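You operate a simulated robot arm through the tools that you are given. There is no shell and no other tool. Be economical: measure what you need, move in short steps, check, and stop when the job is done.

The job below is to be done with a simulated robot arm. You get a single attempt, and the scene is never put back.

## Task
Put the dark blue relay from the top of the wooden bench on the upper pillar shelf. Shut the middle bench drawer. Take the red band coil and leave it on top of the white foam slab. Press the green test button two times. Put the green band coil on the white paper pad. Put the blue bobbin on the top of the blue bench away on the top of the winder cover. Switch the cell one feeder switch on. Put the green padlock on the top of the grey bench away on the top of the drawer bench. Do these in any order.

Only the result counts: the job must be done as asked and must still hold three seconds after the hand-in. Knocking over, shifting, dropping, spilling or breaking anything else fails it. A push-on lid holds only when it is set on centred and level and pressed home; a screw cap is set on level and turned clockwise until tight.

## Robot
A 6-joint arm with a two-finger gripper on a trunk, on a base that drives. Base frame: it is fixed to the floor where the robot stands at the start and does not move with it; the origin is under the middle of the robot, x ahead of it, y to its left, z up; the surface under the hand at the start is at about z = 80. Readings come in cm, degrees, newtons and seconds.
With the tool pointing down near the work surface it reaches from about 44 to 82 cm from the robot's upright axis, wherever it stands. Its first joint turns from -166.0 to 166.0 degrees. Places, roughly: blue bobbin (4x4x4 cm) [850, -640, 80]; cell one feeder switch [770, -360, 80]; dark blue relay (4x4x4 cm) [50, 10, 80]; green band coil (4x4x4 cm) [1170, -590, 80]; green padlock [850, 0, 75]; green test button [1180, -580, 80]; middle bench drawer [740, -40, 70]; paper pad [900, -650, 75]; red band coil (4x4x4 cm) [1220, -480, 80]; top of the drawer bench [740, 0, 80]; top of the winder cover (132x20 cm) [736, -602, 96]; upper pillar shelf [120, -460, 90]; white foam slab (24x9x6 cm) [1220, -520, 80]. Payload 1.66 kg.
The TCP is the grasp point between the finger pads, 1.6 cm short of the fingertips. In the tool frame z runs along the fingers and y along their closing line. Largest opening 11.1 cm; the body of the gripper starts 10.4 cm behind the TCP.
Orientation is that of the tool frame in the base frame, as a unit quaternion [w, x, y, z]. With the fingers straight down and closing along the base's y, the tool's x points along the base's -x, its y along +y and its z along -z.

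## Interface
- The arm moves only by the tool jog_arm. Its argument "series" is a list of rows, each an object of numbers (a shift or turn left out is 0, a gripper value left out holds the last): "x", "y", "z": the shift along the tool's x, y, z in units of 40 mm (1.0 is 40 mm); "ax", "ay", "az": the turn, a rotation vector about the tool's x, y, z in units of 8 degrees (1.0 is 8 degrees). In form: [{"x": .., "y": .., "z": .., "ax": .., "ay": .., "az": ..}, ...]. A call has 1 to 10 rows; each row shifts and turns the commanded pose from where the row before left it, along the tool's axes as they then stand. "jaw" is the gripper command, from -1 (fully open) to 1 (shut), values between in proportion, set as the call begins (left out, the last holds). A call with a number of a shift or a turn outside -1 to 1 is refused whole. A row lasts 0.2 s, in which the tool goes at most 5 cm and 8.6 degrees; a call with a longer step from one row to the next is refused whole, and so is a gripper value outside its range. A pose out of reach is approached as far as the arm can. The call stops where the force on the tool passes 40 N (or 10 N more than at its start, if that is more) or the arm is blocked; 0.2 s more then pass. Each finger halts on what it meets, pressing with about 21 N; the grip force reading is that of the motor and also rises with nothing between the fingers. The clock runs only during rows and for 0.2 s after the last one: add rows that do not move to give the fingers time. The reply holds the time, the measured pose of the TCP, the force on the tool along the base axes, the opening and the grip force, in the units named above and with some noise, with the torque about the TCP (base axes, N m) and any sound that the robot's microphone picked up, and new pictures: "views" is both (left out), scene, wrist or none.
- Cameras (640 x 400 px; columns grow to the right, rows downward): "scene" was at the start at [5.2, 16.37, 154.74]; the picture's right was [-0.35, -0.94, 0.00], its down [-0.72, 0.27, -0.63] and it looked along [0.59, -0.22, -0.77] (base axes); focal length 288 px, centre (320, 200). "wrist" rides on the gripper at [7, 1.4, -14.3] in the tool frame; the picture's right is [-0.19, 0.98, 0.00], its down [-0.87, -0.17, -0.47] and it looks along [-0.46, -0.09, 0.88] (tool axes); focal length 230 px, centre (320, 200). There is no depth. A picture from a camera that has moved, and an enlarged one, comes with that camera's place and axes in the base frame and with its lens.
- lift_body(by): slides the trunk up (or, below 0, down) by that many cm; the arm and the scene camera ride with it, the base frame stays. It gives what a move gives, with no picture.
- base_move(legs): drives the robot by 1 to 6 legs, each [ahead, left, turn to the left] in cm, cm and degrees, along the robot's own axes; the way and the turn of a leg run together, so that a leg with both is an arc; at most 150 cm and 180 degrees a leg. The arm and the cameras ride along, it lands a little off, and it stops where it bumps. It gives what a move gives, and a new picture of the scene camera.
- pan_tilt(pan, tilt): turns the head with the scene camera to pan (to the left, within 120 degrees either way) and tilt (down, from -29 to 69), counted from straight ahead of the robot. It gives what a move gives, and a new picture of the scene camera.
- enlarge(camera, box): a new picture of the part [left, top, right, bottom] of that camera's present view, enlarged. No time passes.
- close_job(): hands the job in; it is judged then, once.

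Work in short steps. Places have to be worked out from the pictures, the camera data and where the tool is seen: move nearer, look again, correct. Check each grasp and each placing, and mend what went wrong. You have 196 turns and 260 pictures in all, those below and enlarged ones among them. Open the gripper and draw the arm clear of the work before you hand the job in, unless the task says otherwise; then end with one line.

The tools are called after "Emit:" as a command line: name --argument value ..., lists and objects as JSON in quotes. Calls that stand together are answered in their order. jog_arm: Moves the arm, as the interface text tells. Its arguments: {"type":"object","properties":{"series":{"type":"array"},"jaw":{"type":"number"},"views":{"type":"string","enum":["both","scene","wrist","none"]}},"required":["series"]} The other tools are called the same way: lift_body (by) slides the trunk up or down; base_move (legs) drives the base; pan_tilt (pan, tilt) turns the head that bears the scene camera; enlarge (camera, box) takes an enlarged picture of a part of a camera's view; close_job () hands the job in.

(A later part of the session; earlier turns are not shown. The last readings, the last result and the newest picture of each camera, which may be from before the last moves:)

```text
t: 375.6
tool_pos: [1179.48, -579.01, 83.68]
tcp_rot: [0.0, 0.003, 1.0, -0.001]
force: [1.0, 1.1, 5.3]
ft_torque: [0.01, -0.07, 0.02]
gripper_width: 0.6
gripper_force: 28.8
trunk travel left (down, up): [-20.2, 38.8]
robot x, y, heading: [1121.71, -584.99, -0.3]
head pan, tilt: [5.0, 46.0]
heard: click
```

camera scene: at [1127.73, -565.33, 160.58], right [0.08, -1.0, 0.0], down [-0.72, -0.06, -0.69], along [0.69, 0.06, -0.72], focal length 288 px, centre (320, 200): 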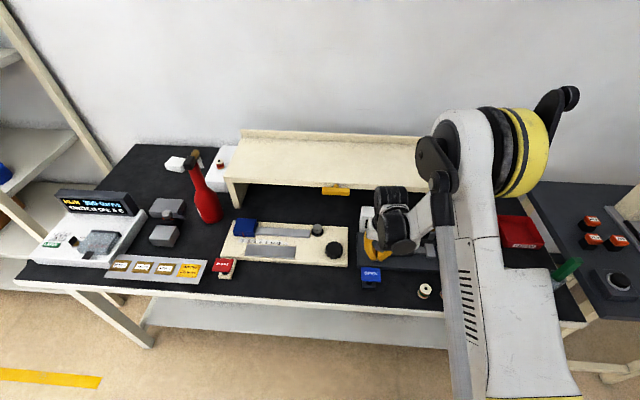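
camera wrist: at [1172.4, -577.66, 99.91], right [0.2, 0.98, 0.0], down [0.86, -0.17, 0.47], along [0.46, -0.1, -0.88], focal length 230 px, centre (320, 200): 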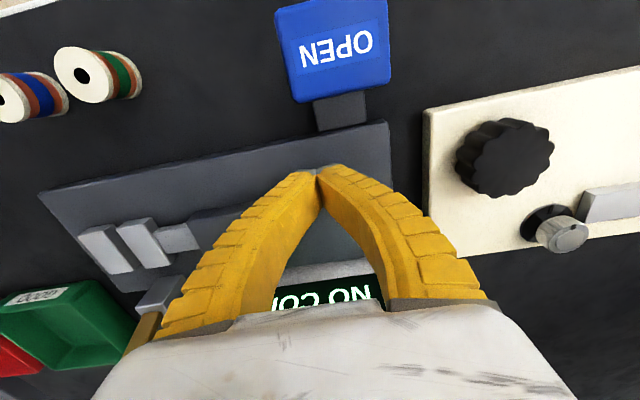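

Second click. I raise the arm straight up, back the base 14 cm, and turn the tool so the fingers close along x for the green coil.

Emit:
jog_arm --series '[{"z": -0.5}, {"z": -1}, {"z": -1}, {"z": -1}, {"z": -1}, {"z": -1}]' --views "none"

Emit:
base_move --legs '[[-14, 0, 0]]'

Emit:
jog_arm --series '[{"az": 1}, {"az": 1}, {"az": 1}, {"az": 1}, {"az": 1}, {"az": 1}, {"az": 1}, {"az": 1}, {"az": 1}, {"az": 1}]' --jaw -0.2

```text
t: 377.0
tool_pos: [1179.47, -578.93, 105.81]
tcp_rot: [0.0, 0.004, 1.0, -0.002]
force: [-1.6, 0.3, 0.2]
ft_torque: [0.02, -0.03, 0.02]
gripper_width: 0.02
gripper_force: 28.3
trunk travel left (down, up): [-20.2, 38.8]
robot x, y, heading: [1121.57, -584.94, -0.4]
head pan, tilt: [5.0, 46.0]
```

```text
t: 378.3
tool_pos: [1165.54, -578.85, 105.9]
tcp_rot: [0.001, 0.003, 1.0, -0.001]
force: [-0.4, 0.0, 0.5]
ft_torque: [-0.01, -0.01, 0.0]
gripper_width: 0.0
gripper_force: 28.8
trunk travel left (down, up): [-20.2, 38.8]
robot x, y, heading: [1107.45, -584.69, -0.5]
head pan, tilt: [5.0, 46.0]
camera scene: at [1113.86, -565.24, 160.58], right [0.08, -1.0, 0.0], down [-0.72, -0.06, -0.7], along [0.69, 0.06, -0.72], focal length 288 px, centre (320, 200)
```

scene: 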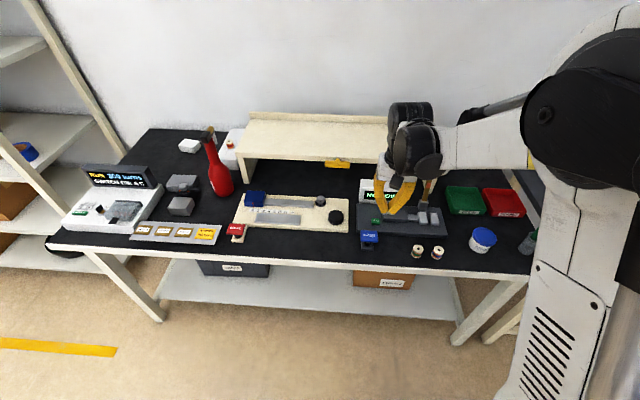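

```text
t: 380.5
tool_pos: [1165.71, -578.92, 105.76]
tcp_rot: [0.002, 0.647, 0.762, -0.002]
force: [-0.6, 0.8, 0.8]
ft_torque: [-0.02, 0.0, 0.01]
gripper_width: 6.87
gripper_force: 1.1
trunk travel left (down, up): [-20.2, 38.8]
robot x, y, heading: [1108.02, -584.84, -0.6]
head pan, tilt: [5.0, 46.0]
camera scene: at [1113.98, -565.24, 160.57], right [0.08, -1.0, 0.0], down [-0.72, -0.06, -0.69], along [0.69, 0.06, -0.72], focal length 288 px, centre (320, 200)
camera wrist: at [1165.9, -571.76, 120.05], right [1.0, -0.03, 0.0], down [-0.02, -0.88, 0.47], along [-0.01, -0.47, -0.88], focal length 230 px, centre (320, 200)
```

scene: 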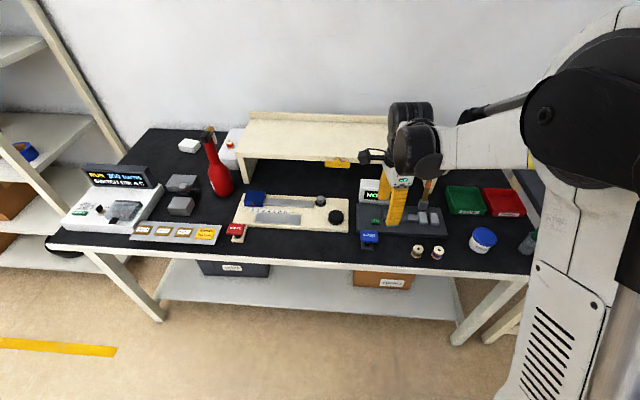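
wrist: 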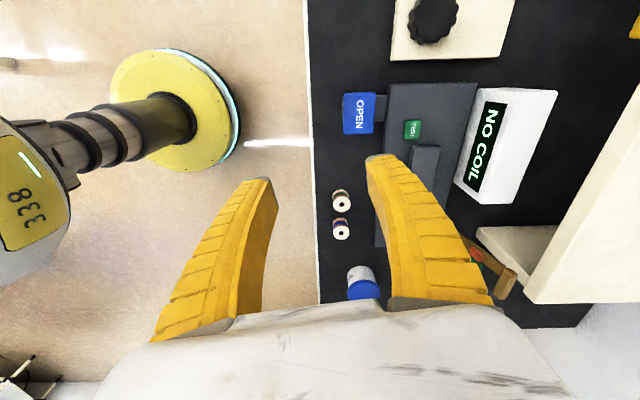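

Emit:
jog_arm --series '[{"x": -0.7, "y": 0.06, "z": 0.5}, {"x": -0.7, "y": 0.06, "z": 0.5}, {"x": -0.7, "y": 0.06, "z": 0.5}, {"x": -0.7, "y": 0.07, "z": 0.5}, {"x": -0.65, "y": 0.07, "z": 0.5}, {"az": 1, "z": 0.9}]' --views "wrist"

```text
t: 381.9
tool_pos: [1169.39, -592.57, 91.98]
tcp_rot: [0.001, 0.698, 0.716, -0.001]
force: [0.9, -0.2, 0.4]
ft_torque: [0.01, -0.02, 0.0]
gripper_width: 6.83
gripper_force: 1.6
trunk travel left (down, up): [-20.2, 38.8]
robot x, y, heading: [1107.63, -584.9, -0.5]
head pan, tilt: [5.0, 46.0]
camera wrist: at [1170.47, -585.44, 106.27], right [0.99, -0.16, 0.0], down [-0.14, -0.87, 0.47], along [-0.08, -0.47, -0.88], focal length 230 px, centre (320, 200)
```

wrist: 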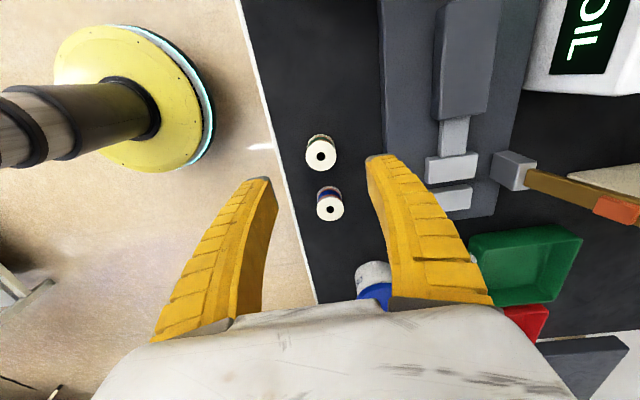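

Emit:
jog_arm --series '[{"z": 0.9}, {"z": 0.9}, {"z": 0.5}, {"z": 0.2}]' --jaw -0.1 --views "wrist"

```text
t: 382.9
tool_pos: [1169.24, -592.31, 82.26]
tcp_rot: [0.001, 0.697, 0.717, 0.0]
force: [0.0, -1.4, -0.3]
ft_torque: [0.01, 0.03, -0.01]
gripper_width: 6.33
gripper_force: 1.8
trunk travel left (down, up): [-20.2, 38.8]
robot x, y, heading: [1107.88, -585.0, -0.6]
head pan, tilt: [5.0, 46.0]
camera wrist: at [1170.37, -585.34, 96.47], right [0.99, -0.16, 0.0], down [-0.14, -0.87, 0.47], along [-0.08, -0.47, -0.88], focal length 230 px, centre (320, 200)
```

wrist: 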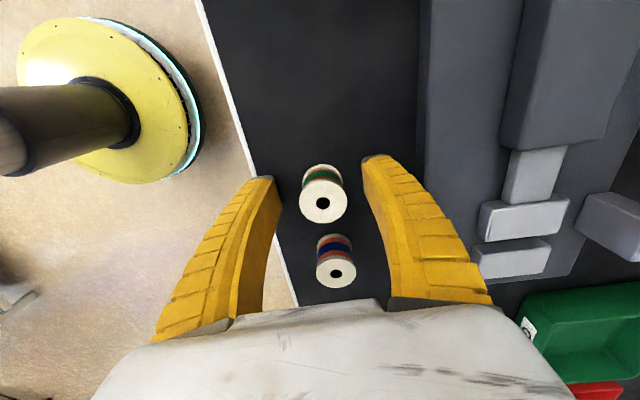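

Emit:
jog_arm --series '[{"z": 0.08}, {}, {}, {}, {}]' --jaw 1 --views "wrist"

```text
t: 384.1
tool_pos: [1169.26, -592.37, 82.01]
tcp_rot: [0.002, 0.697, 0.717, -0.002]
force: [0.6, -3.5, 11.5]
ft_torque: [-0.03, -0.01, 0.02]
gripper_width: 2.75
gripper_force: 21.5
trunk travel left (down, up): [-20.2, 38.8]
robot x, y, heading: [1107.83, -584.98, -0.5]
head pan, tilt: [5.0, 46.0]
camera wrist: at [1170.34, -585.34, 96.22], right [0.99, -0.16, 0.0], down [-0.14, -0.87, 0.47], along [-0.08, -0.47, -0.88], focal length 230 px, centre (320, 200)
```

wrist: 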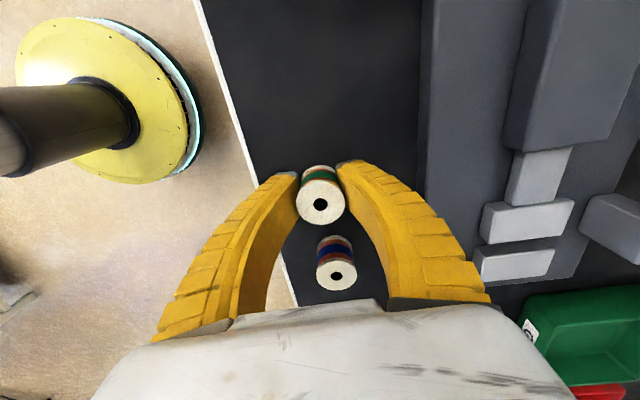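

Green coil gripped. I lift it, raise the trunk, turn the tool back, and drive round the small table by its north side toward the blue bench.

Emit:
jog_arm --series '[{"z": -0.5}, {"z": -1}, {"z": -1}, {"z": -1}, {"z": -1}, {"z": -1}, {"z": -1}]' --views "wrist"

Emit:
lift_body --by 14

Emit:
base_move --legs '[[-17, 0, 0], [0, 150, 0], [0, 5, -89.5]]'

Emit:
jog_arm --series '[{"az": -1}, {"az": -1}, {"az": -1}, {"az": -1}, {"az": -1}, {"az": -1}, {"az": -1}, {"az": -1}, {"az": -1}, {"az": -1}]' --views "wrist"

```text
t: 385.7
tool_pos: [1169.19, -592.37, 107.77]
tcp_rot: [0.001, 0.697, 0.717, -0.002]
force: [0.6, -0.6, -1.2]
ft_torque: [-0.01, -0.01, 0.01]
gripper_width: 2.44
gripper_force: 21.1
trunk travel left (down, up): [-20.2, 38.8]
robot x, y, heading: [1107.92, -584.56, -0.3]
head pan, tilt: [5.0, 46.0]
camera wrist: at [1170.32, -585.38, 122.04], right [0.99, -0.16, 0.0], down [-0.14, -0.87, 0.47], along [-0.08, -0.47, -0.88], focal length 230 px, centre (320, 200)
```

wrist: 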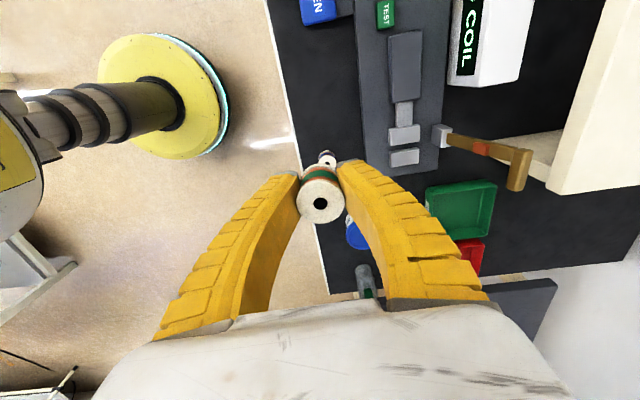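

```text
t: 387.4
tool_pos: [1169.19, -592.45, 121.72]
tcp_rot: [0.001, 0.697, 0.717, -0.001]
force: [0.3, 0.1, -0.6]
ft_torque: [0.0, -0.02, 0.02]
gripper_width: 2.41
gripper_force: 20.9
trunk travel left (down, up): [-34.2, 24.8]
robot x, y, heading: [1107.64, -584.98, -0.3]
head pan, tilt: [5.0, 46.0]
```

```text
t: 399.6
tool_pos: [1087.91, -494.35, 121.67]
tcp_rot: [-0.001, 1.0, 0.023, -0.002]
force: [-1.3, 0.5, -0.4]
ft_torque: [0.04, -0.02, -0.01]
gripper_width: 2.37
gripper_force: 21.9
trunk travel left (down, up): [-34.2, 24.8]
robot x, y, heading: [1094.43, -432.69, -89.5]
head pan, tilt: [5.0, 46.0]
camera scene: at [1114.13, -438.46, 174.57], right [-1.0, -0.1, 0.0], down [-0.07, 0.72, -0.69], along [0.07, -0.69, -0.72], focal length 288 px, centre (320, 200)
```

scene: 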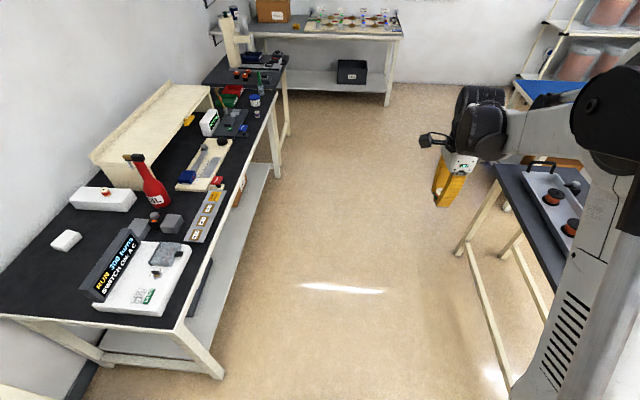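

```text
t: 401.8
tool_pos: [1087.93, -494.22, 121.73]
tcp_rot: [-0.001, 0.751, 0.661, -0.001]
force: [0.4, 0.6, 0.2]
ft_torque: [0.02, 0.04, 0.02]
gripper_width: 2.35
gripper_force: 20.7
trunk travel left (down, up): [-34.2, 24.8]
robot x, y, heading: [1094.32, -432.64, -89.7]
head pan, tilt: [5.0, 46.0]
camera wrist: at [1090.19, -487.48, 135.96], right [0.95, -0.31, 0.0], down [-0.27, -0.84, 0.47], along [-0.15, -0.45, -0.88], focal length 230 px, centre (320, 200)
```

wrist: 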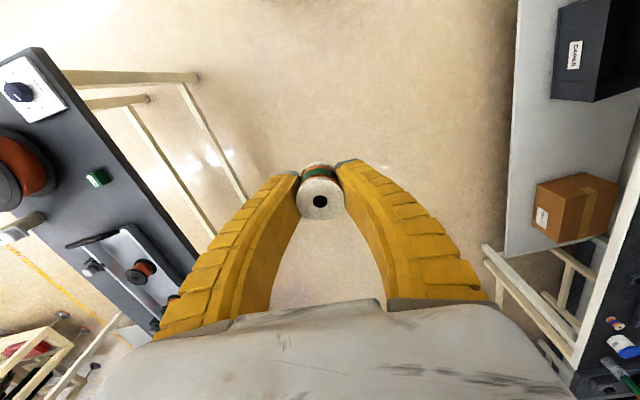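

Now west past the small table's north end, then south to the blue bench.

Emit:
base_move --legs '[[-14, -70, 0], [0, -90, 0], [120, 0, 0]]'

Emit:
pan_tilt --pan 0 --tilt 42

```text
t: 415.7
tool_pos: [929.44, -601.86, 121.69]
tcp_rot: [-0.002, 0.752, 0.659, -0.001]
force: [-0.3, -0.2, 0.1]
ft_torque: [0.02, -0.01, 0.01]
gripper_width: 2.34
gripper_force: 20.9
trunk travel left (down, up): [-34.2, 24.8]
robot x, y, heading: [935.65, -540.21, -89.4]
head pan, tilt: [5.0, 46.0]
camera scene: at [955.7, -546.23, 174.57], right [-1.0, -0.1, 0.0], down [-0.07, 0.72, -0.69], along [0.07, -0.69, -0.72], focal length 288 px, centre (320, 200)
```

scene: 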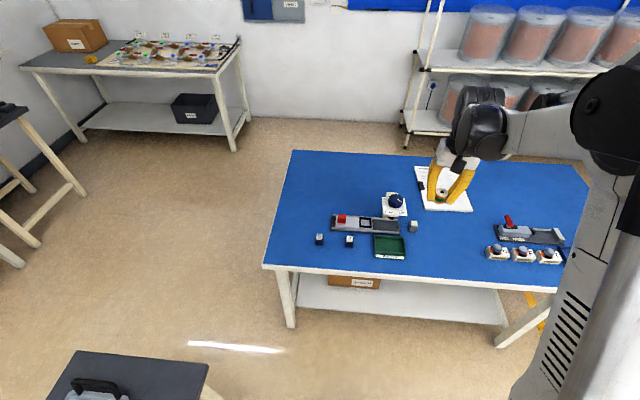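

```text
t: 416.4
tool_pos: [929.41, -602.0, 121.79]
tcp_rot: [-0.001, 0.751, 0.66, -0.001]
force: [-1.1, 0.3, -1.4]
ft_torque: [0.05, 0.01, 0.04]
gripper_width: 2.36
gripper_force: 21.1
trunk travel left (down, up): [-34.2, 24.8]
robot x, y, heading: [935.89, -540.46, -89.5]
head pan, tilt: [0.0, 42.0]
camera scene: at [955.01, -546.53, 175.14], right [-1.0, -0.01, 0.0], down [-0.01, 0.67, -0.74], along [0.01, -0.74, -0.67], focal length 288 px, centre (320, 200)
```

scene: 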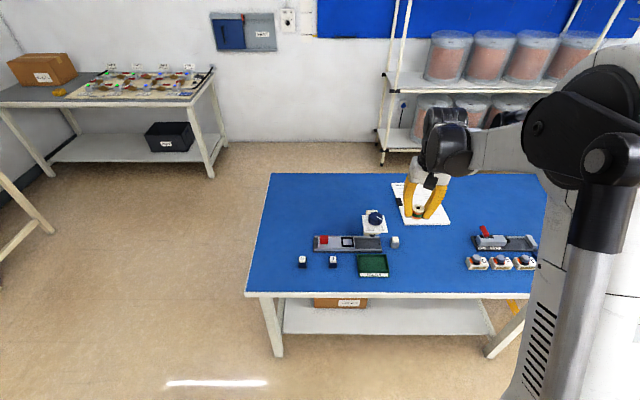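

The pad is centred about [904, −652]. I drive up to the blue bench in front of it.

Emit:
base_move --legs '[[36, -28, 0]]'

Emit:
enlarge --camera "wrist" --box '[0, 0, 640, 400]'

```text
t: 419.1
tool_pos: [900.85, -637.95, 121.67]
tcp_rot: [-0.001, 0.755, 0.656, -0.001]
force: [0.4, -0.6, -0.1]
ft_torque: [0.06, -0.02, -0.03]
gripper_width: 2.36
gripper_force: 21.1
trunk travel left (down, up): [-34.2, 24.8]
robot x, y, heading: [907.75, -576.22, -89.9]
head pan, tilt: [0.0, 42.0]
camera scene: at [926.79, -582.83, 175.15], right [-1.0, 0.0, 0.0], down [0.0, 0.67, -0.74], along [0.0, -0.74, -0.67], focal length 288 px, centre (320, 200)
```

scene: 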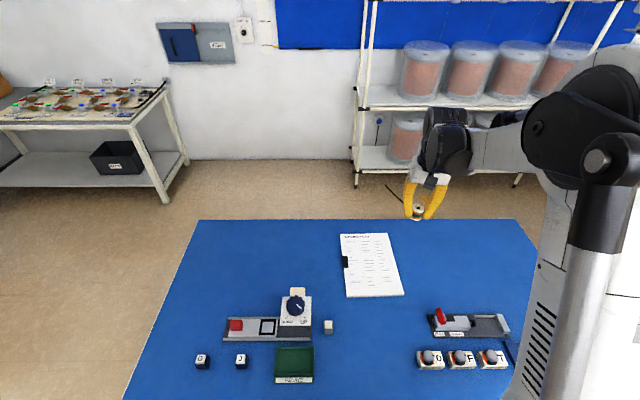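

```text
1.00 times, centred on (320, 200) of wrist (not enlarged: the box is as wide or as high as the picture)
camera zoom: at [903.07, -631.25, 135.94], right [0.95, -0.33, 0.0], down [-0.29, -0.83, 0.47], along [-0.16, -0.45, -0.88], focal length 230 px, centre (320, 200)
```

zoom: 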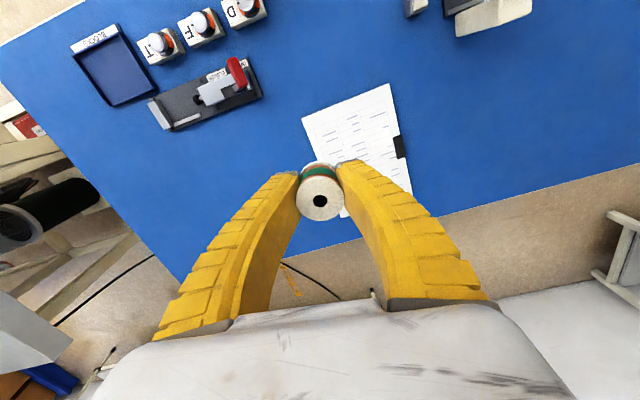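

Pad: x 896–918, y −638…−667. I go above [905, −651] and lower the trunk 20 cm.

Emit:
jog_arm --series '[{"x": -0.77, "y": 0.37}, {"x": -0.77, "y": 0.37}, {"x": -0.77, "y": 0.37}, {"x": -0.77, "y": 0.37}, {}]' --views "none"

Emit:
lift_body --by -22

Emit:
jog_arm --series '[{"z": 0.9}, {"z": 0.9}, {"z": 0.9}, {"z": 0.9}]'

```text
t: 420.3
tool_pos: [904.86, -650.84, 121.69]
tcp_rot: [-0.001, 0.756, 0.655, -0.002]
force: [-0.5, 0.5, 0.4]
ft_torque: [-0.02, 0.0, 0.0]
gripper_width: 2.37
gripper_force: 21.3
trunk travel left (down, up): [-34.2, 24.8]
robot x, y, heading: [907.8, -576.63, -90.1]
head pan, tilt: [0.0, 42.0]
```

```text
t: 422.6
tool_pos: [904.99, -650.84, 99.68]
tcp_rot: [-0.001, 0.756, 0.655, 0.0]
force: [0.5, -0.5, -0.2]
ft_torque: [0.07, 0.0, 0.0]
gripper_width: 2.35
gripper_force: 21.6
trunk travel left (down, up): [-12.2, 46.8]
robot x, y, heading: [907.96, -576.48, -90.1]
head pan, tilt: [0.0, 42.0]
```

```text
t: 423.6
tool_pos: [904.96, -650.65, 85.36]
tcp_rot: [-0.001, 0.755, 0.656, -0.002]
force: [0.1, -1.1, -2.0]
ft_torque: [0.01, 0.0, -0.01]
gripper_width: 2.37
gripper_force: 21.4
trunk travel left (down, up): [-12.2, 46.8]
robot x, y, heading: [907.27, -576.18, -90.0]
head pan, tilt: [0.0, 42.0]
camera scene: at [926.84, -582.79, 153.14], right [-1.0, 0.0, 0.0], down [0.0, 0.67, -0.74], along [0.0, -0.74, -0.67], focal length 288 px, centre (320, 200)
camera wrist: at [907.31, -644.04, 99.67], right [0.95, -0.33, 0.0], down [-0.29, -0.83, 0.47], along [-0.16, -0.45, -0.88], focal length 230 px, centre (320, 200)
```

scene: 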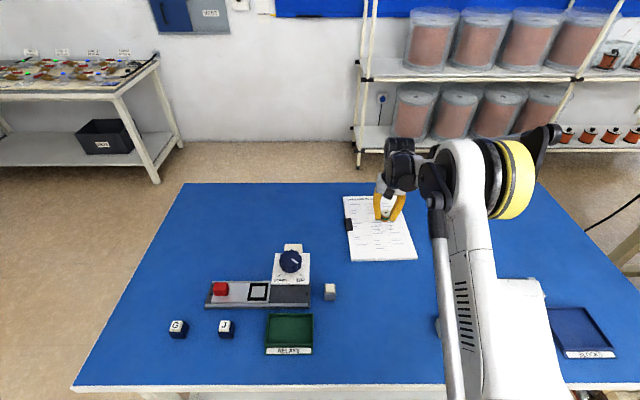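
wrist: 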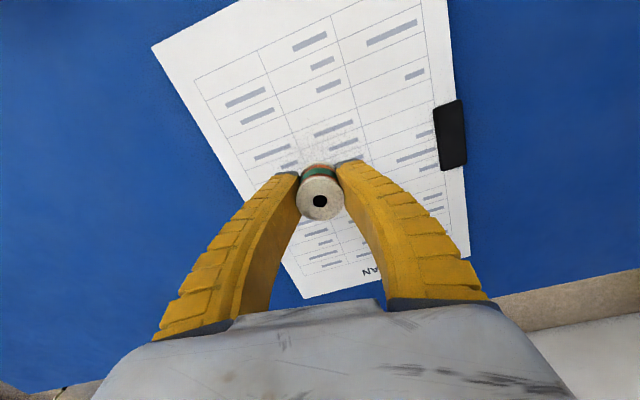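

Well over the pad. I lower to contact.

Emit:
jog_arm --series '[{"z": 0.5}, {"z": 0.35}, {"z": 0.15}, {"z": 0.1}, {"z": 0.08}]' --views "wrist"

```text
t: 424.8
tool_pos: [904.93, -650.84, 80.68]
tcp_rot: [-0.001, 0.755, 0.656, -0.003]
force: [1.0, -0.3, 13.6]
ft_torque: [-0.01, 0.01, 0.01]
gripper_width: 2.85
gripper_force: 20.8
trunk travel left (down, up): [-12.2, 46.8]
robot x, y, heading: [907.84, -576.42, -90.1]
head pan, tilt: [0.0, 42.0]
camera wrist: at [907.23, -644.1, 94.94], right [0.95, -0.33, 0.0], down [-0.29, -0.83, 0.47], along [-0.16, -0.45, -0.88], focal length 230 px, centre (320, 200)
```

wrist: 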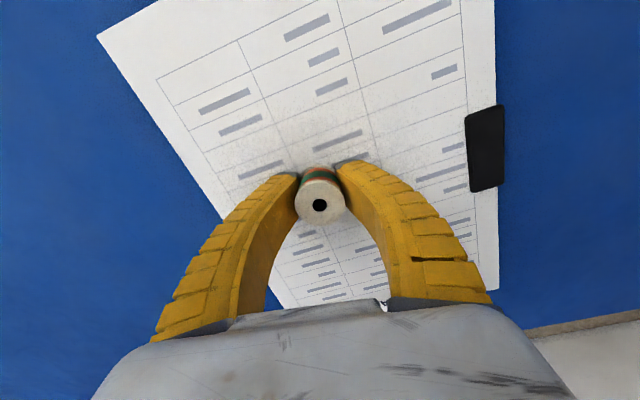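

Contact at 14 N. I open and rise.

Emit:
jog_arm --series '[{}, {}, {}]' --jaw 0.0 --views "none"

Emit:
jog_arm --series '[{"z": -0.4}, {"z": -1}, {"z": -1}, {"z": -1}, {"z": -1}, {"z": -1}, {"x": 0.8}, {"x": 0.8}]'

```text
t: 425.6
tool_pos: [904.88, -650.83, 80.67]
tcp_rot: [-0.002, 0.756, 0.655, -0.003]
force: [-0.1, -0.9, 13.6]
ft_torque: [0.04, -0.02, 0.01]
gripper_width: 5.61
gripper_force: 0.2
trunk travel left (down, up): [-12.2, 46.8]
robot x, y, heading: [907.54, -576.58, -90.0]
head pan, tilt: [0.0, 42.0]
```

```text
t: 427.4
tool_pos: [905.79, -644.44, 102.37]
tcp_rot: [-0.001, 0.755, 0.656, -0.002]
force: [1.0, 0.4, 0.1]
ft_torque: [-0.03, -0.01, -0.04]
gripper_width: 5.75
gripper_force: 1.1
trunk travel left (down, up): [-12.2, 46.8]
robot x, y, heading: [907.96, -576.68, -90.0]
head pan, tilt: [0.0, 42.0]
camera scene: at [926.85, -582.7, 153.15], right [-1.0, 0.0, 0.0], down [0.0, 0.67, -0.74], along [0.0, -0.74, -0.67], focal length 288 px, centre (320, 200)
camera wrist: at [908.18, -637.78, 116.55], right [0.95, -0.33, 0.0], down [-0.28, -0.83, 0.47], along [-0.16, -0.45, -0.88], focal length 230 px, centre (320, 200)
```

scene: 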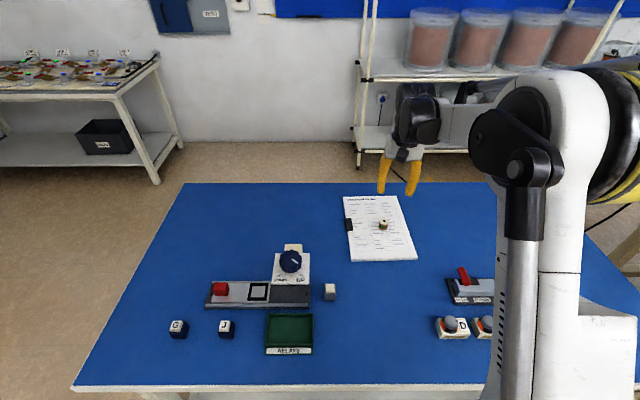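
wrist: 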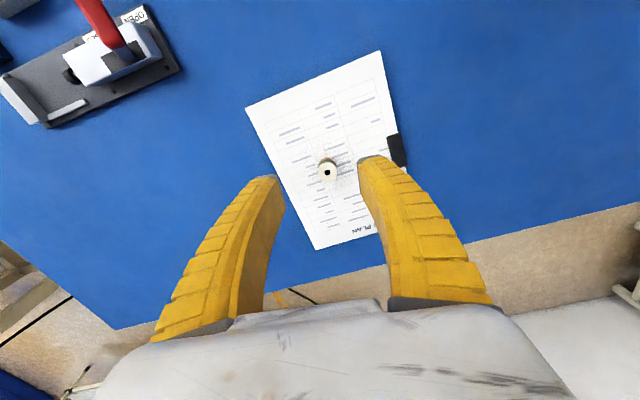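

The green coil stands on the pad. Before handing in I'll re-check the feeder switch: I back away, turn, and view its panel as before.

Emit:
jog_arm --series '[{"z": -1}, {"z": -1}, {"x": 0.9}, {"x": 0.9}]' --views "none"

Emit:
base_move --legs '[[-42, 0, 0], [0, 0, -90], [38, -140, 0], [0, -75, 0]]'

Emit:
pan_tilt --pan 0 --tilt 40

Emit:
enlarge --camera "scene" --box '[240, 160, 340, 230]'

```text
t: 428.4
tool_pos: [906.85, -637.25, 110.25]
tcp_rot: [0.0, 0.755, 0.655, -0.002]
force: [-0.6, 1.6, -0.2]
ft_torque: [-0.04, -0.02, -0.01]
gripper_width: 5.75
gripper_force: 1.4
trunk travel left (down, up): [-12.2, 46.8]
robot x, y, heading: [907.65, -576.39, -90.0]
head pan, tilt: [0.0, 42.0]
```

```text
t: 445.5
tool_pos: [813.63, -311.87, 110.15]
tcp_rot: [0.0, 0.996, -0.088, 0.0]
force: [0.2, -0.4, 0.4]
ft_torque: [-0.03, -0.01, 0.02]
gripper_width: 5.79
gripper_force: 1.0
trunk travel left (down, up): [-12.2, 46.8]
robot x, y, heading: [874.4, -315.07, 177.9]
head pan, tilt: [0.0, 42.0]
camera scene: at [867.43, -333.74, 153.15], right [0.04, 1.0, 0.0], down [0.67, -0.02, -0.74], along [-0.74, 0.03, -0.67], focal length 288 px, centre (320, 200)
```

scene: 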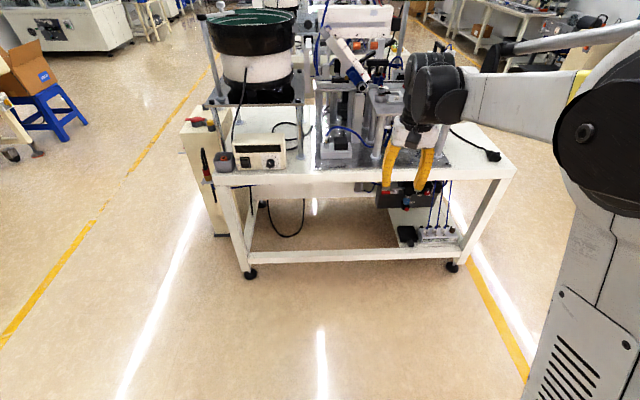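

```text
t: 446.1
tool_pos: [813.66, -312.03, 110.23]
tcp_rot: [-0.002, 0.996, -0.087, 0.0]
force: [0.2, -1.5, -0.2]
ft_torque: [0.0, 0.01, -0.01]
gripper_width: 5.76
gripper_force: 1.4
trunk travel left (down, up): [-12.2, 46.8]
robot x, y, heading: [874.05, -314.89, 177.8]
head pan, tilt: [0.0, 40.0]
camera scene: at [867.29, -333.76, 153.44], right [0.04, 1.0, 0.0], down [0.64, -0.02, -0.77], along [-0.77, 0.03, -0.64], focal length 288 px, centre (320, 200)
```

scene: 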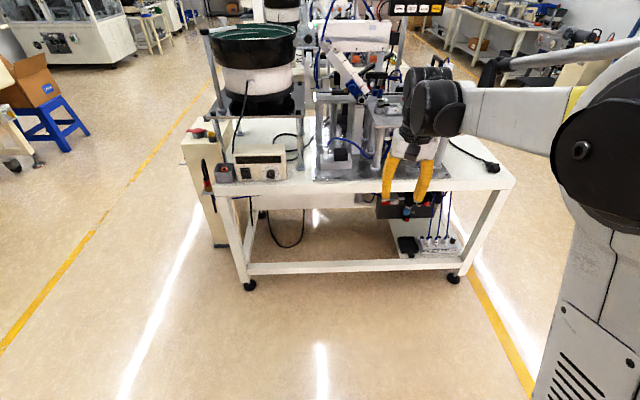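

```text
5.71 times, centred on (290, 195) of scene
camera zoom: at [867.29, -333.76, 153.44], right [0.04, 1.0, 0.0], down [0.64, -0.02, -0.77], along [-0.77, 0.03, -0.64], focal length 1646 px, centre (491, 229)
```

zoom: 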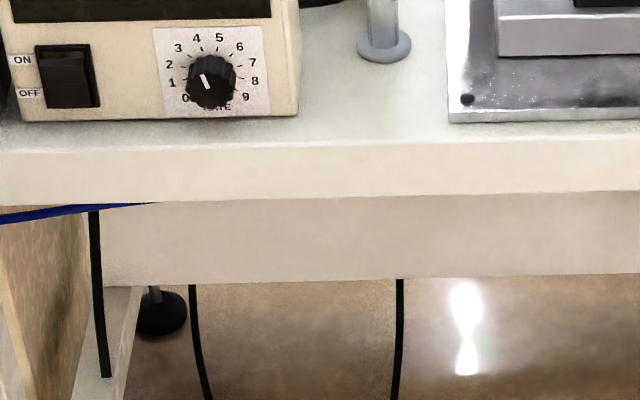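

Emit:
enlarge --camera "scene" --box '[230, 150, 292, 190]'

```text
10.00 times, centred on (261, 170) of scene
camera zoom: at [867.29, -333.76, 153.44], right [0.04, 1.0, 0.0], down [0.64, -0.02, -0.77], along [-0.77, 0.03, -0.64], focal length 2880 px, centre (910, 500)
```

zoom: 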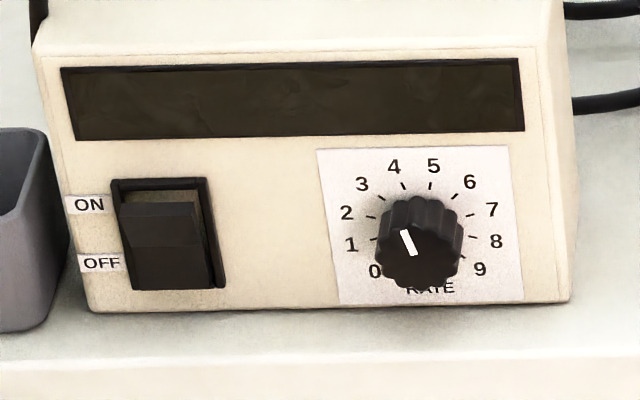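

The rocker looks different from before; I take a much closer view to judge its state.

Emit:
enlarge --camera "scene" --box '[238, 165, 256, 181]'

```text
16.00 times, centred on (247, 173) of scene
camera zoom: at [867.29, -333.76, 153.44], right [0.04, 1.0, 0.0], down [0.64, -0.02, -0.77], along [-0.77, 0.03, -0.64], focal length 4608 px, centre (1488, 632)
```

zoom: 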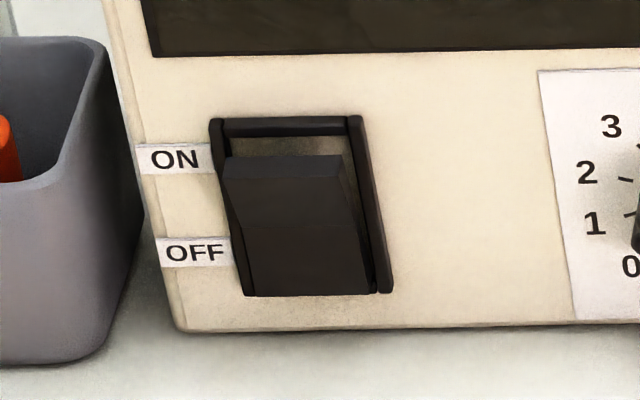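

I need the same viewpoint as in the earlier picture to compare, so I raise the trunk and shift the base to match it.

Emit:
lift_body --by 14.8

Emit:
base_move --legs '[[4, 8, 2.3]]'

Emit:
enlarge --camera "scene" --box '[264, 180, 316, 214]'

```text
t: 447.8
tool_pos: [813.58, -312.01, 125.01]
tcp_rot: [-0.002, 0.996, -0.088, 0.001]
force: [0.1, -0.3, -0.4]
ft_torque: [-0.04, 0.01, 0.0]
gripper_width: 5.75
gripper_force: 1.4
trunk travel left (down, up): [-27.0, 32.0]
robot x, y, heading: [874.51, -315.01, 178.1]
head pan, tilt: [0.0, 40.0]
```

```text
t: 448.9
tool_pos: [809.43, -322.43, 124.91]
tcp_rot: [-0.003, 0.998, -0.068, 0.0]
force: [-0.3, -0.2, -0.6]
ft_torque: [0.04, 0.0, 0.0]
gripper_width: 5.76
gripper_force: 1.5
trunk travel left (down, up): [-27.0, 32.0]
robot x, y, heading: [870.45, -322.73, -179.5]
head pan, tilt: [0.0, 40.0]
camera scene: at [863.88, -342.04, 168.22], right [0.0, 1.0, 0.0], down [0.64, 0.0, -0.77], along [-0.77, 0.0, -0.64], focal length 288 px, centre (320, 200)
```

scene: 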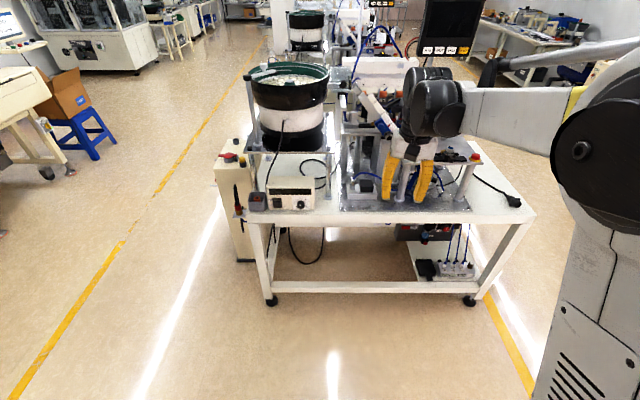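

```text
11.76 times, centred on (290, 197) of scene
camera zoom: at [863.88, -342.04, 168.22], right [0.0, 1.0, 0.0], down [0.64, 0.0, -0.77], along [-0.77, 0.0, -0.64], focal length 3388 px, centre (673, 235)
```

zoom: 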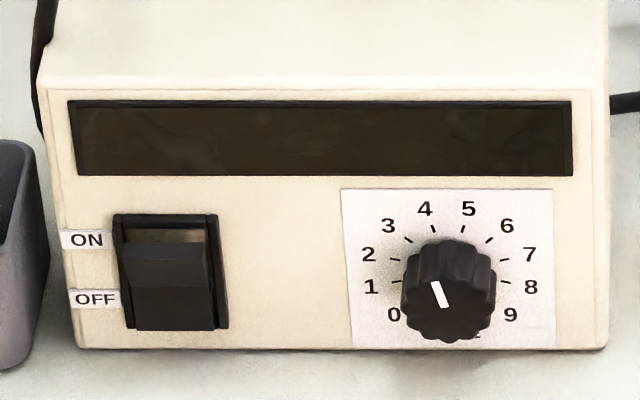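

The picture is identical to the one before pressing, so the rocker sprang back to OFF. I must press again, higher on the ON half and deeper. I return to the pressing place and tilt the fingers.

Emit:
base_move --legs '[[16, 33, -0.5]]'

Emit:
jog_arm --series '[{"ay": -0.9}, {"ay": -0.9}, {"ay": -0.9}, {"ay": -0.9}, {"ay": -0.9}, {}]' --jaw 1 --views "wrist"

```text
t: 451.3
tool_pos: [793.72, -354.96, 124.96]
tcp_rot: [-0.001, 0.997, -0.071, 0.0]
force: [-0.6, -0.6, -0.8]
ft_torque: [0.02, 0.0, 0.01]
gripper_width: 5.75
gripper_force: 1.3
trunk travel left (down, up): [-27.0, 32.0]
robot x, y, heading: [854.49, -356.03, 179.8]
head pan, tilt: [0.0, 40.0]
camera scene: at [848.03, -375.11, 168.23], right [0.0, 1.0, 0.0], down [0.64, 0.0, -0.77], along [-0.77, 0.0, -0.64], focal length 288 px, centre (320, 200)
```

scene: 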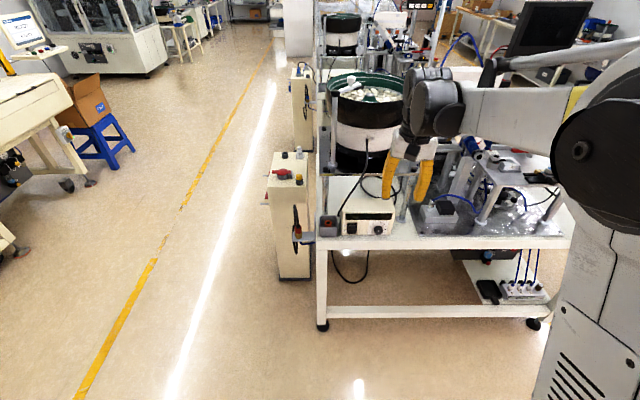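

```text
t: 452.7
tool_pos: [793.72, -354.97, 125.03]
tcp_rot: [-0.025, 0.948, -0.068, -0.309]
force: [-0.2, 0.6, 0.9]
ft_torque: [0.02, 0.02, -0.02]
gripper_width: 0.0
gripper_force: 20.4
trunk travel left (down, up): [-27.0, 32.0]
robot x, y, heading: [854.39, -356.1, 179.9]
head pan, tilt: [0.0, 40.0]
camera wrist: at [807.38, -358.36, 132.38], right [-0.29, -0.95, 0.11], down [-0.39, 0.22, 0.89], along [-0.87, 0.22, -0.44], focal length 230 px, centre (320, 200)
```

wrist: 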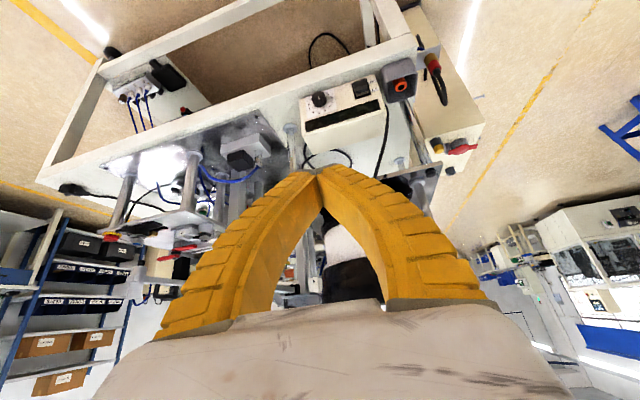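

Emit:
jog_arm --series '[{"x": 0.07, "y": 0.27, "z": 0.875}, {"x": 0.07, "y": 0.27, "z": 0.875}, {"x": 0.07, "y": 0.27, "z": 0.875}, {"x": 0.07, "y": 0.27, "z": 0.875}, {"x": 0.07, "y": 0.27, "z": 0.875}, {"x": 0.07, "y": 0.27, "z": 0.875}, {"x": 0.07, "y": 0.27, "z": 0.875}, {"x": 0.07, "y": 0.27, "z": 0.875}, {"x": 0.07, "y": 0.27, "z": 0.875}]' --views "none"

Emit:
jog_arm --series '[{"x": 0.34, "y": 0.03, "z": 0.82}, {"x": 0.34, "y": 0.03, "z": 0.82}, {"x": 0.34, "y": 0.03, "z": 0.82}, {}]' --views "wrist"

```text
t: 454.7
tool_pos: [775.94, -362.37, 98.01]
tcp_rot: [-0.023, 0.949, -0.067, -0.309]
force: [1.0, 0.0, 0.0]
ft_torque: [-0.01, -0.01, 0.01]
gripper_width: 0.0
gripper_force: 20.9
trunk travel left (down, up): [-27.0, 32.0]
robot x, y, heading: [854.83, -356.14, 180.1]
head pan, tilt: [0.0, 40.0]
```

```text
t: 455.7
tool_pos: [773.36, -362.2, 87.76]
tcp_rot: [-0.024, 0.949, -0.068, -0.308]
force: [-0.5, 0.7, 0.1]
ft_torque: [0.0, -0.02, 0.02]
gripper_width: 0.0
gripper_force: 20.9
trunk travel left (down, up): [-27.0, 32.0]
robot x, y, heading: [854.58, -355.65, 180.0]
head pan, tilt: [0.0, 40.0]
camera wrist: at [787.06, -365.52, 95.21], right [-0.29, -0.95, 0.11], down [-0.39, 0.22, 0.89], along [-0.87, 0.22, -0.44], focal length 230 px, centre (320, 200)
```

wrist: 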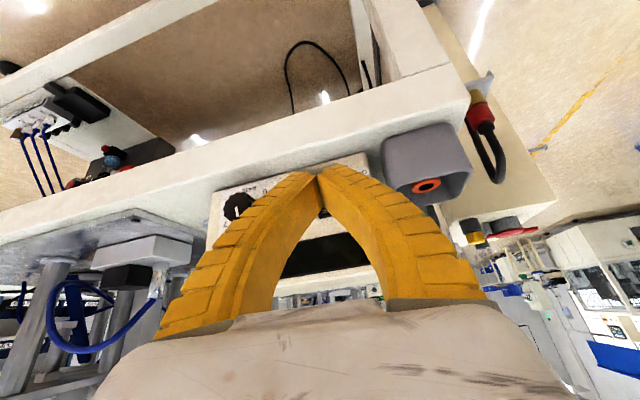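

Emit:
jog_arm --series '[{"x": -0.5, "y": 0.09, "z": 0.365}, {"x": -0.4, "y": 0.07, "z": 0.29}, {"x": -0.2, "y": 0.036, "z": 0.146}, {"x": -0.1, "y": 0.018, "z": 0.073}, {"x": -0.1, "y": 0.018, "z": 0.073}, {}]' --views "wrist"

Emit:
enlarge --camera "wrist" --box '[220, 100, 420, 240]'

```text
t: 457.1
tool_pos: [767.12, -362.06, 87.65]
tcp_rot: [-0.023, 0.949, -0.068, -0.308]
force: [0.3, -0.2, -0.2]
ft_torque: [0.05, -0.04, 0.0]
gripper_width: 0.0
gripper_force: 21.1
trunk travel left (down, up): [-27.0, 32.0]
robot x, y, heading: [854.73, -356.36, 179.8]
head pan, tilt: [0.0, 40.0]
camera wrist: at [780.7, -365.52, 95.08], right [-0.29, -0.95, 0.11], down [-0.39, 0.22, 0.89], along [-0.87, 0.22, -0.44], focal length 230 px, centre (320, 200)
```

wrist: 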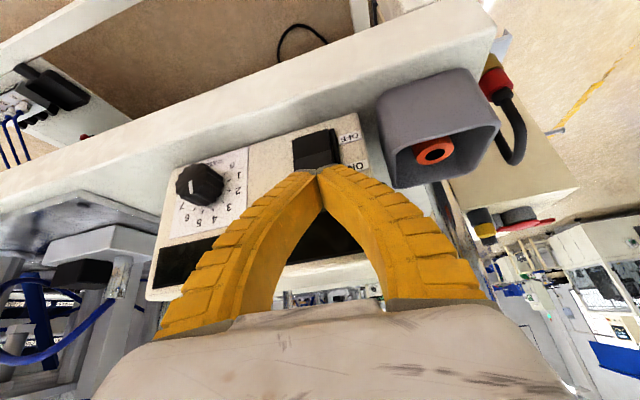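

```text
2.86 times, centred on (320, 170) of wrist
camera zoom: at [780.7, -365.52, 95.08], right [-0.29, -0.95, 0.11], down [-0.39, 0.22, 0.89], along [-0.87, 0.22, -0.44], focal length 657 px, centre (320, 286)
```

zoom: 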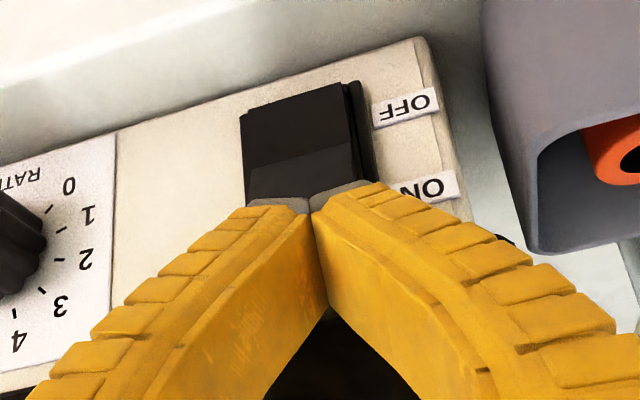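

The tips are at the upper end of the ON half; I lower 0.5 cm and push on in small steps.

Emit:
jog_arm --series '[{"x": 0.074, "z": 0.1}, {"x": -0.1, "y": 0.018, "z": 0.073}, {"x": -0.1, "y": 0.018, "z": 0.073}, {"x": -0.1, "y": 0.018, "z": 0.073}, {"x": -0.1, "y": 0.018, "z": 0.073}, {}]' --views "wrist"

Emit:
enlarge --camera "wrist" --box '[220, 100, 420, 240]'

```text
t: 457.9
tool_pos: [766.71, -362.0, 87.08]
tcp_rot: [-0.024, 0.95, -0.067, -0.304]
force: [18.9, 1.4, 5.2]
ft_torque: [-0.05, 0.11, 0.25]
gripper_width: 0.0
gripper_force: 21.1
trunk travel left (down, up): [-27.0, 32.0]
robot x, y, heading: [854.87, -356.21, 179.8]
head pan, tilt: [0.0, 40.0]
stopped in row 3: the force on the tool passed its limit at 48 N (the readings are from after the stop); the commanded pose is now the measured one
camera wrist: at [780.26, -365.49, 94.63], right [-0.29, -0.95, 0.1], down [-0.4, 0.22, 0.89], along [-0.87, 0.22, -0.45], focal length 230 px, centre (320, 200)
```

wrist: 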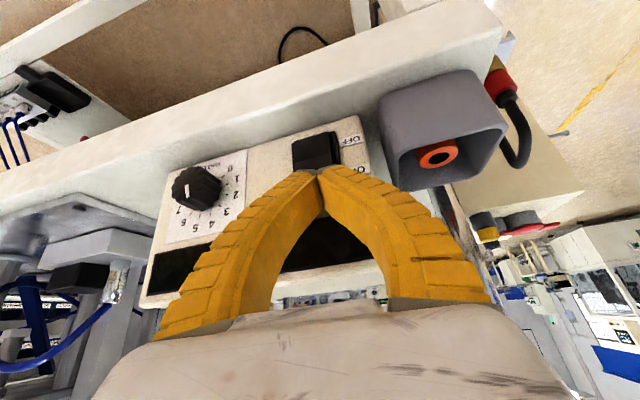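

```text
2.86 times, centred on (320, 170) of wrist
camera zoom: at [780.26, -365.49, 94.63], right [-0.29, -0.95, 0.1], down [-0.4, 0.22, 0.89], along [-0.87, 0.22, -0.45], focal length 657 px, centre (320, 286)
```

zoom: 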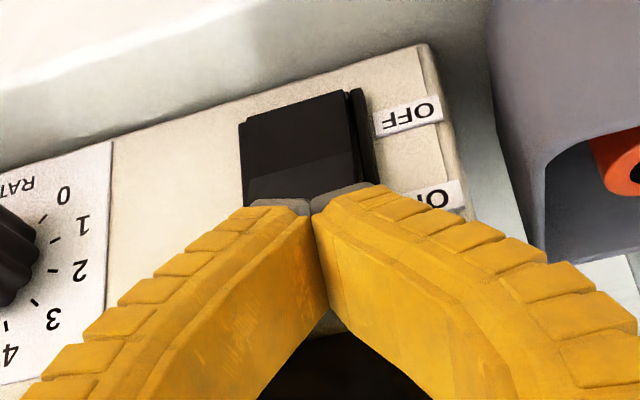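

This is probably bearing on the frame above the rocker. I back off, lower 0.8 cm to the earlier height, and push deeper.

Emit:
jog_arm --series '[{"x": 0.3, "y": -0.054, "z": -0.22}, {"x": 0.12, "z": 0.16}, {"x": -0.15, "y": 0.027, "z": 0.11}, {"x": -0.15, "y": 0.027, "z": 0.11}, {"x": -0.08, "y": 0.014, "z": 0.058}, {"x": -0.08, "y": 0.014, "z": 0.058}, {"x": -0.08, "y": 0.014, "z": 0.058}, {"x": -0.08, "y": 0.014, "z": 0.058}]' --views "wrist"

Emit:
enlarge --camera "wrist" --box '[220, 100, 420, 240]'

```text
t: 459.3
tool_pos: [766.78, -362.12, 86.42]
tcp_rot: [-0.025, 0.951, -0.067, -0.301]
force: [15.6, 0.3, 5.0]
ft_torque: [0.13, -0.02, 0.23]
gripper_width: 0.03
gripper_force: 29.0
out of reach, approached as far as the arm can: row 5
trunk travel left (down, up): [-27.0, 32.0]
robot x, y, heading: [854.59, -356.44, 180.1]
head pan, tilt: [0.0, 40.0]
stopped in row 6: the force on the tool passed its limit at 44 N (the readings are from after the stop); the commanded pose is now the measured one
camera wrist: at [780.24, -365.55, 94.16], right [-0.29, -0.95, 0.1], down [-0.41, 0.22, 0.88], along [-0.86, 0.22, -0.45], focal length 230 px, centre (320, 200)
```

wrist: 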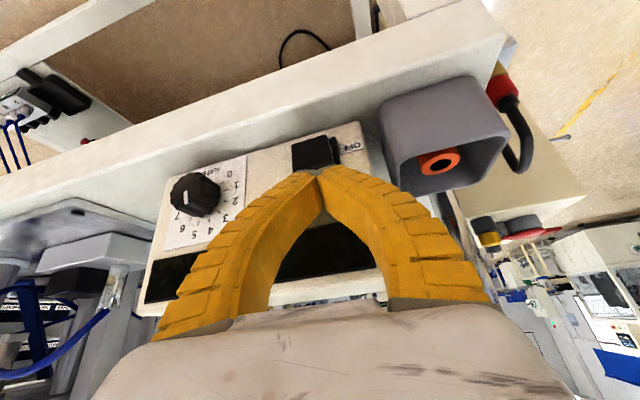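

```text
2.86 times, centred on (320, 170) of wrist
camera zoom: at [780.24, -365.55, 94.16], right [-0.29, -0.95, 0.1], down [-0.41, 0.22, 0.88], along [-0.86, 0.22, -0.45], focal length 657 px, centre (320, 286)
```

zoom: 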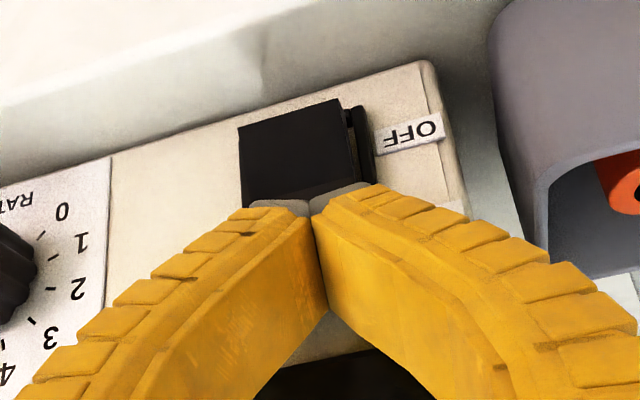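

The OFF half is raised now. I withdraw straight back and look from the same wrist pose as the earlier "before" picture.

Emit:
jog_arm --series '[{"x": 0.3, "y": -0.054, "z": -0.22}, {"x": 0.8, "y": -0.14, "z": -0.58}, {"x": 0.3, "y": -0.05, "z": -0.8}, {"x": -0.5, "z": -0.8}, {"x": -0.5, "z": -0.8}]' --views "wrist"

Emit:
enlarge --camera "wrist" --box '[220, 60, 420, 200]'

```text
t: 460.5
tool_pos: [775.14, -362.38, 95.89]
tcp_rot: [-0.025, 0.951, -0.068, -0.301]
force: [-0.6, 0.1, 0.0]
ft_torque: [-0.01, -0.01, 0.02]
gripper_width: 0.0
gripper_force: 28.4
trunk travel left (down, up): [-27.0, 32.0]
robot x, y, heading: [854.59, -355.78, 179.9]
head pan, tilt: [0.0, 40.0]
camera wrist: at [788.8, -365.88, 103.59], right [-0.29, -0.95, 0.1], down [-0.41, 0.22, 0.88], along [-0.86, 0.22, -0.45], focal length 230 px, centre (320, 200)
```

wrist: 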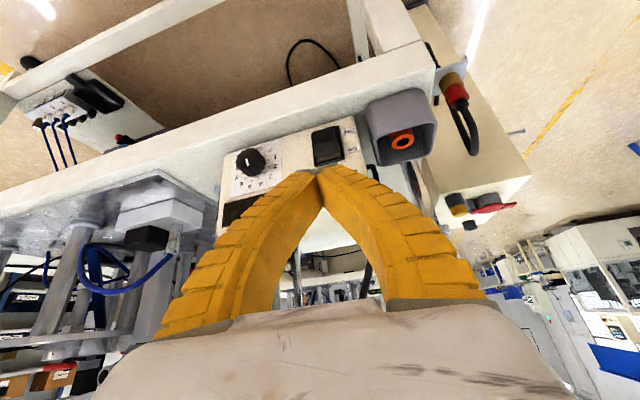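

```text
2.86 times, centred on (320, 130) of wrist
camera zoom: at [788.8, -365.88, 103.59], right [-0.29, -0.95, 0.1], down [-0.41, 0.22, 0.88], along [-0.86, 0.22, -0.45], focal length 657 px, centre (320, 400)
```

zoom: 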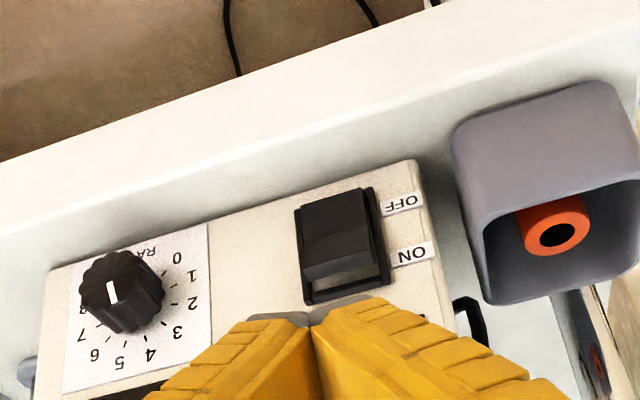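

It returned to OFF on release, so the press did not pass the toggle point. I'll creep in with tiny steps to avoid an early force stop, and watch for a click.

Emit:
jog_arm --series '[{"x": -0.02, "y": 0.05, "z": 0.8}, {"x": -0.02, "y": 0.05, "z": 0.8}, {"x": -0.02, "y": 0.05, "z": 0.8}, {"z": 0.48}, {}, {"x": -0.1, "y": 0.018, "z": 0.071}, {"x": -0.1, "y": 0.018, "z": 0.071}, {}]' --views "none"

Emit:
jog_arm --series '[{"x": -0.03, "y": 0.005, "z": 0.021}, {"x": -0.03, "y": 0.005, "z": 0.021}, {"x": -0.03, "y": 0.005, "z": 0.021}, {"x": -0.03, "y": 0.005, "z": 0.021}, {"x": -0.03, "y": 0.005, "z": 0.021}, {"x": -0.03, "y": 0.005, "z": 0.021}]' --views "wrist"

```text
t: 462.3
tool_pos: [767.43, -362.08, 86.59]
tcp_rot: [-0.025, 0.951, -0.068, -0.3]
force: [0.0, 0.6, -0.2]
ft_torque: [0.01, 0.01, 0.0]
gripper_width: 0.0
gripper_force: 28.6
trunk travel left (down, up): [-27.0, 32.0]
robot x, y, heading: [854.73, -356.04, 180.1]
head pan, tilt: [0.0, 40.0]
```

```text
t: 463.7
tool_pos: [766.66, -362.01, 86.67]
tcp_rot: [-0.024, 0.952, -0.066, -0.299]
force: [19.7, 0.0, -5.5]
ft_torque: [0.07, -0.1, 0.26]
gripper_width: 0.0
gripper_force: 28.5
trunk travel left (down, up): [-27.0, 32.0]
robot x, y, heading: [854.7, -356.09, 179.8]
head pan, tilt: [0.0, 40.0]
camera wrist: at [780.25, -365.44, 94.34], right [-0.29, -0.95, 0.1], down [-0.41, 0.22, 0.88], along [-0.86, 0.22, -0.46], focal length 230 px, centre (320, 200)
```

wrist: 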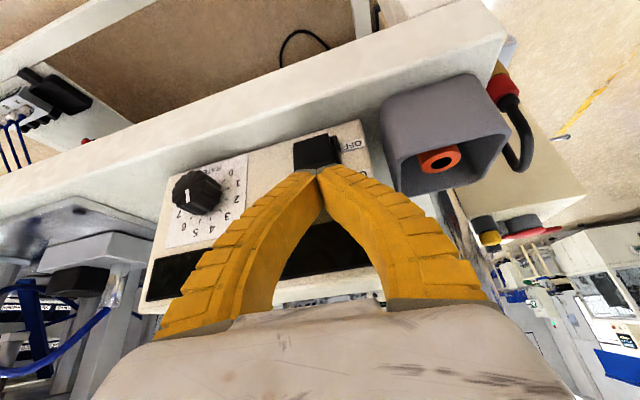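

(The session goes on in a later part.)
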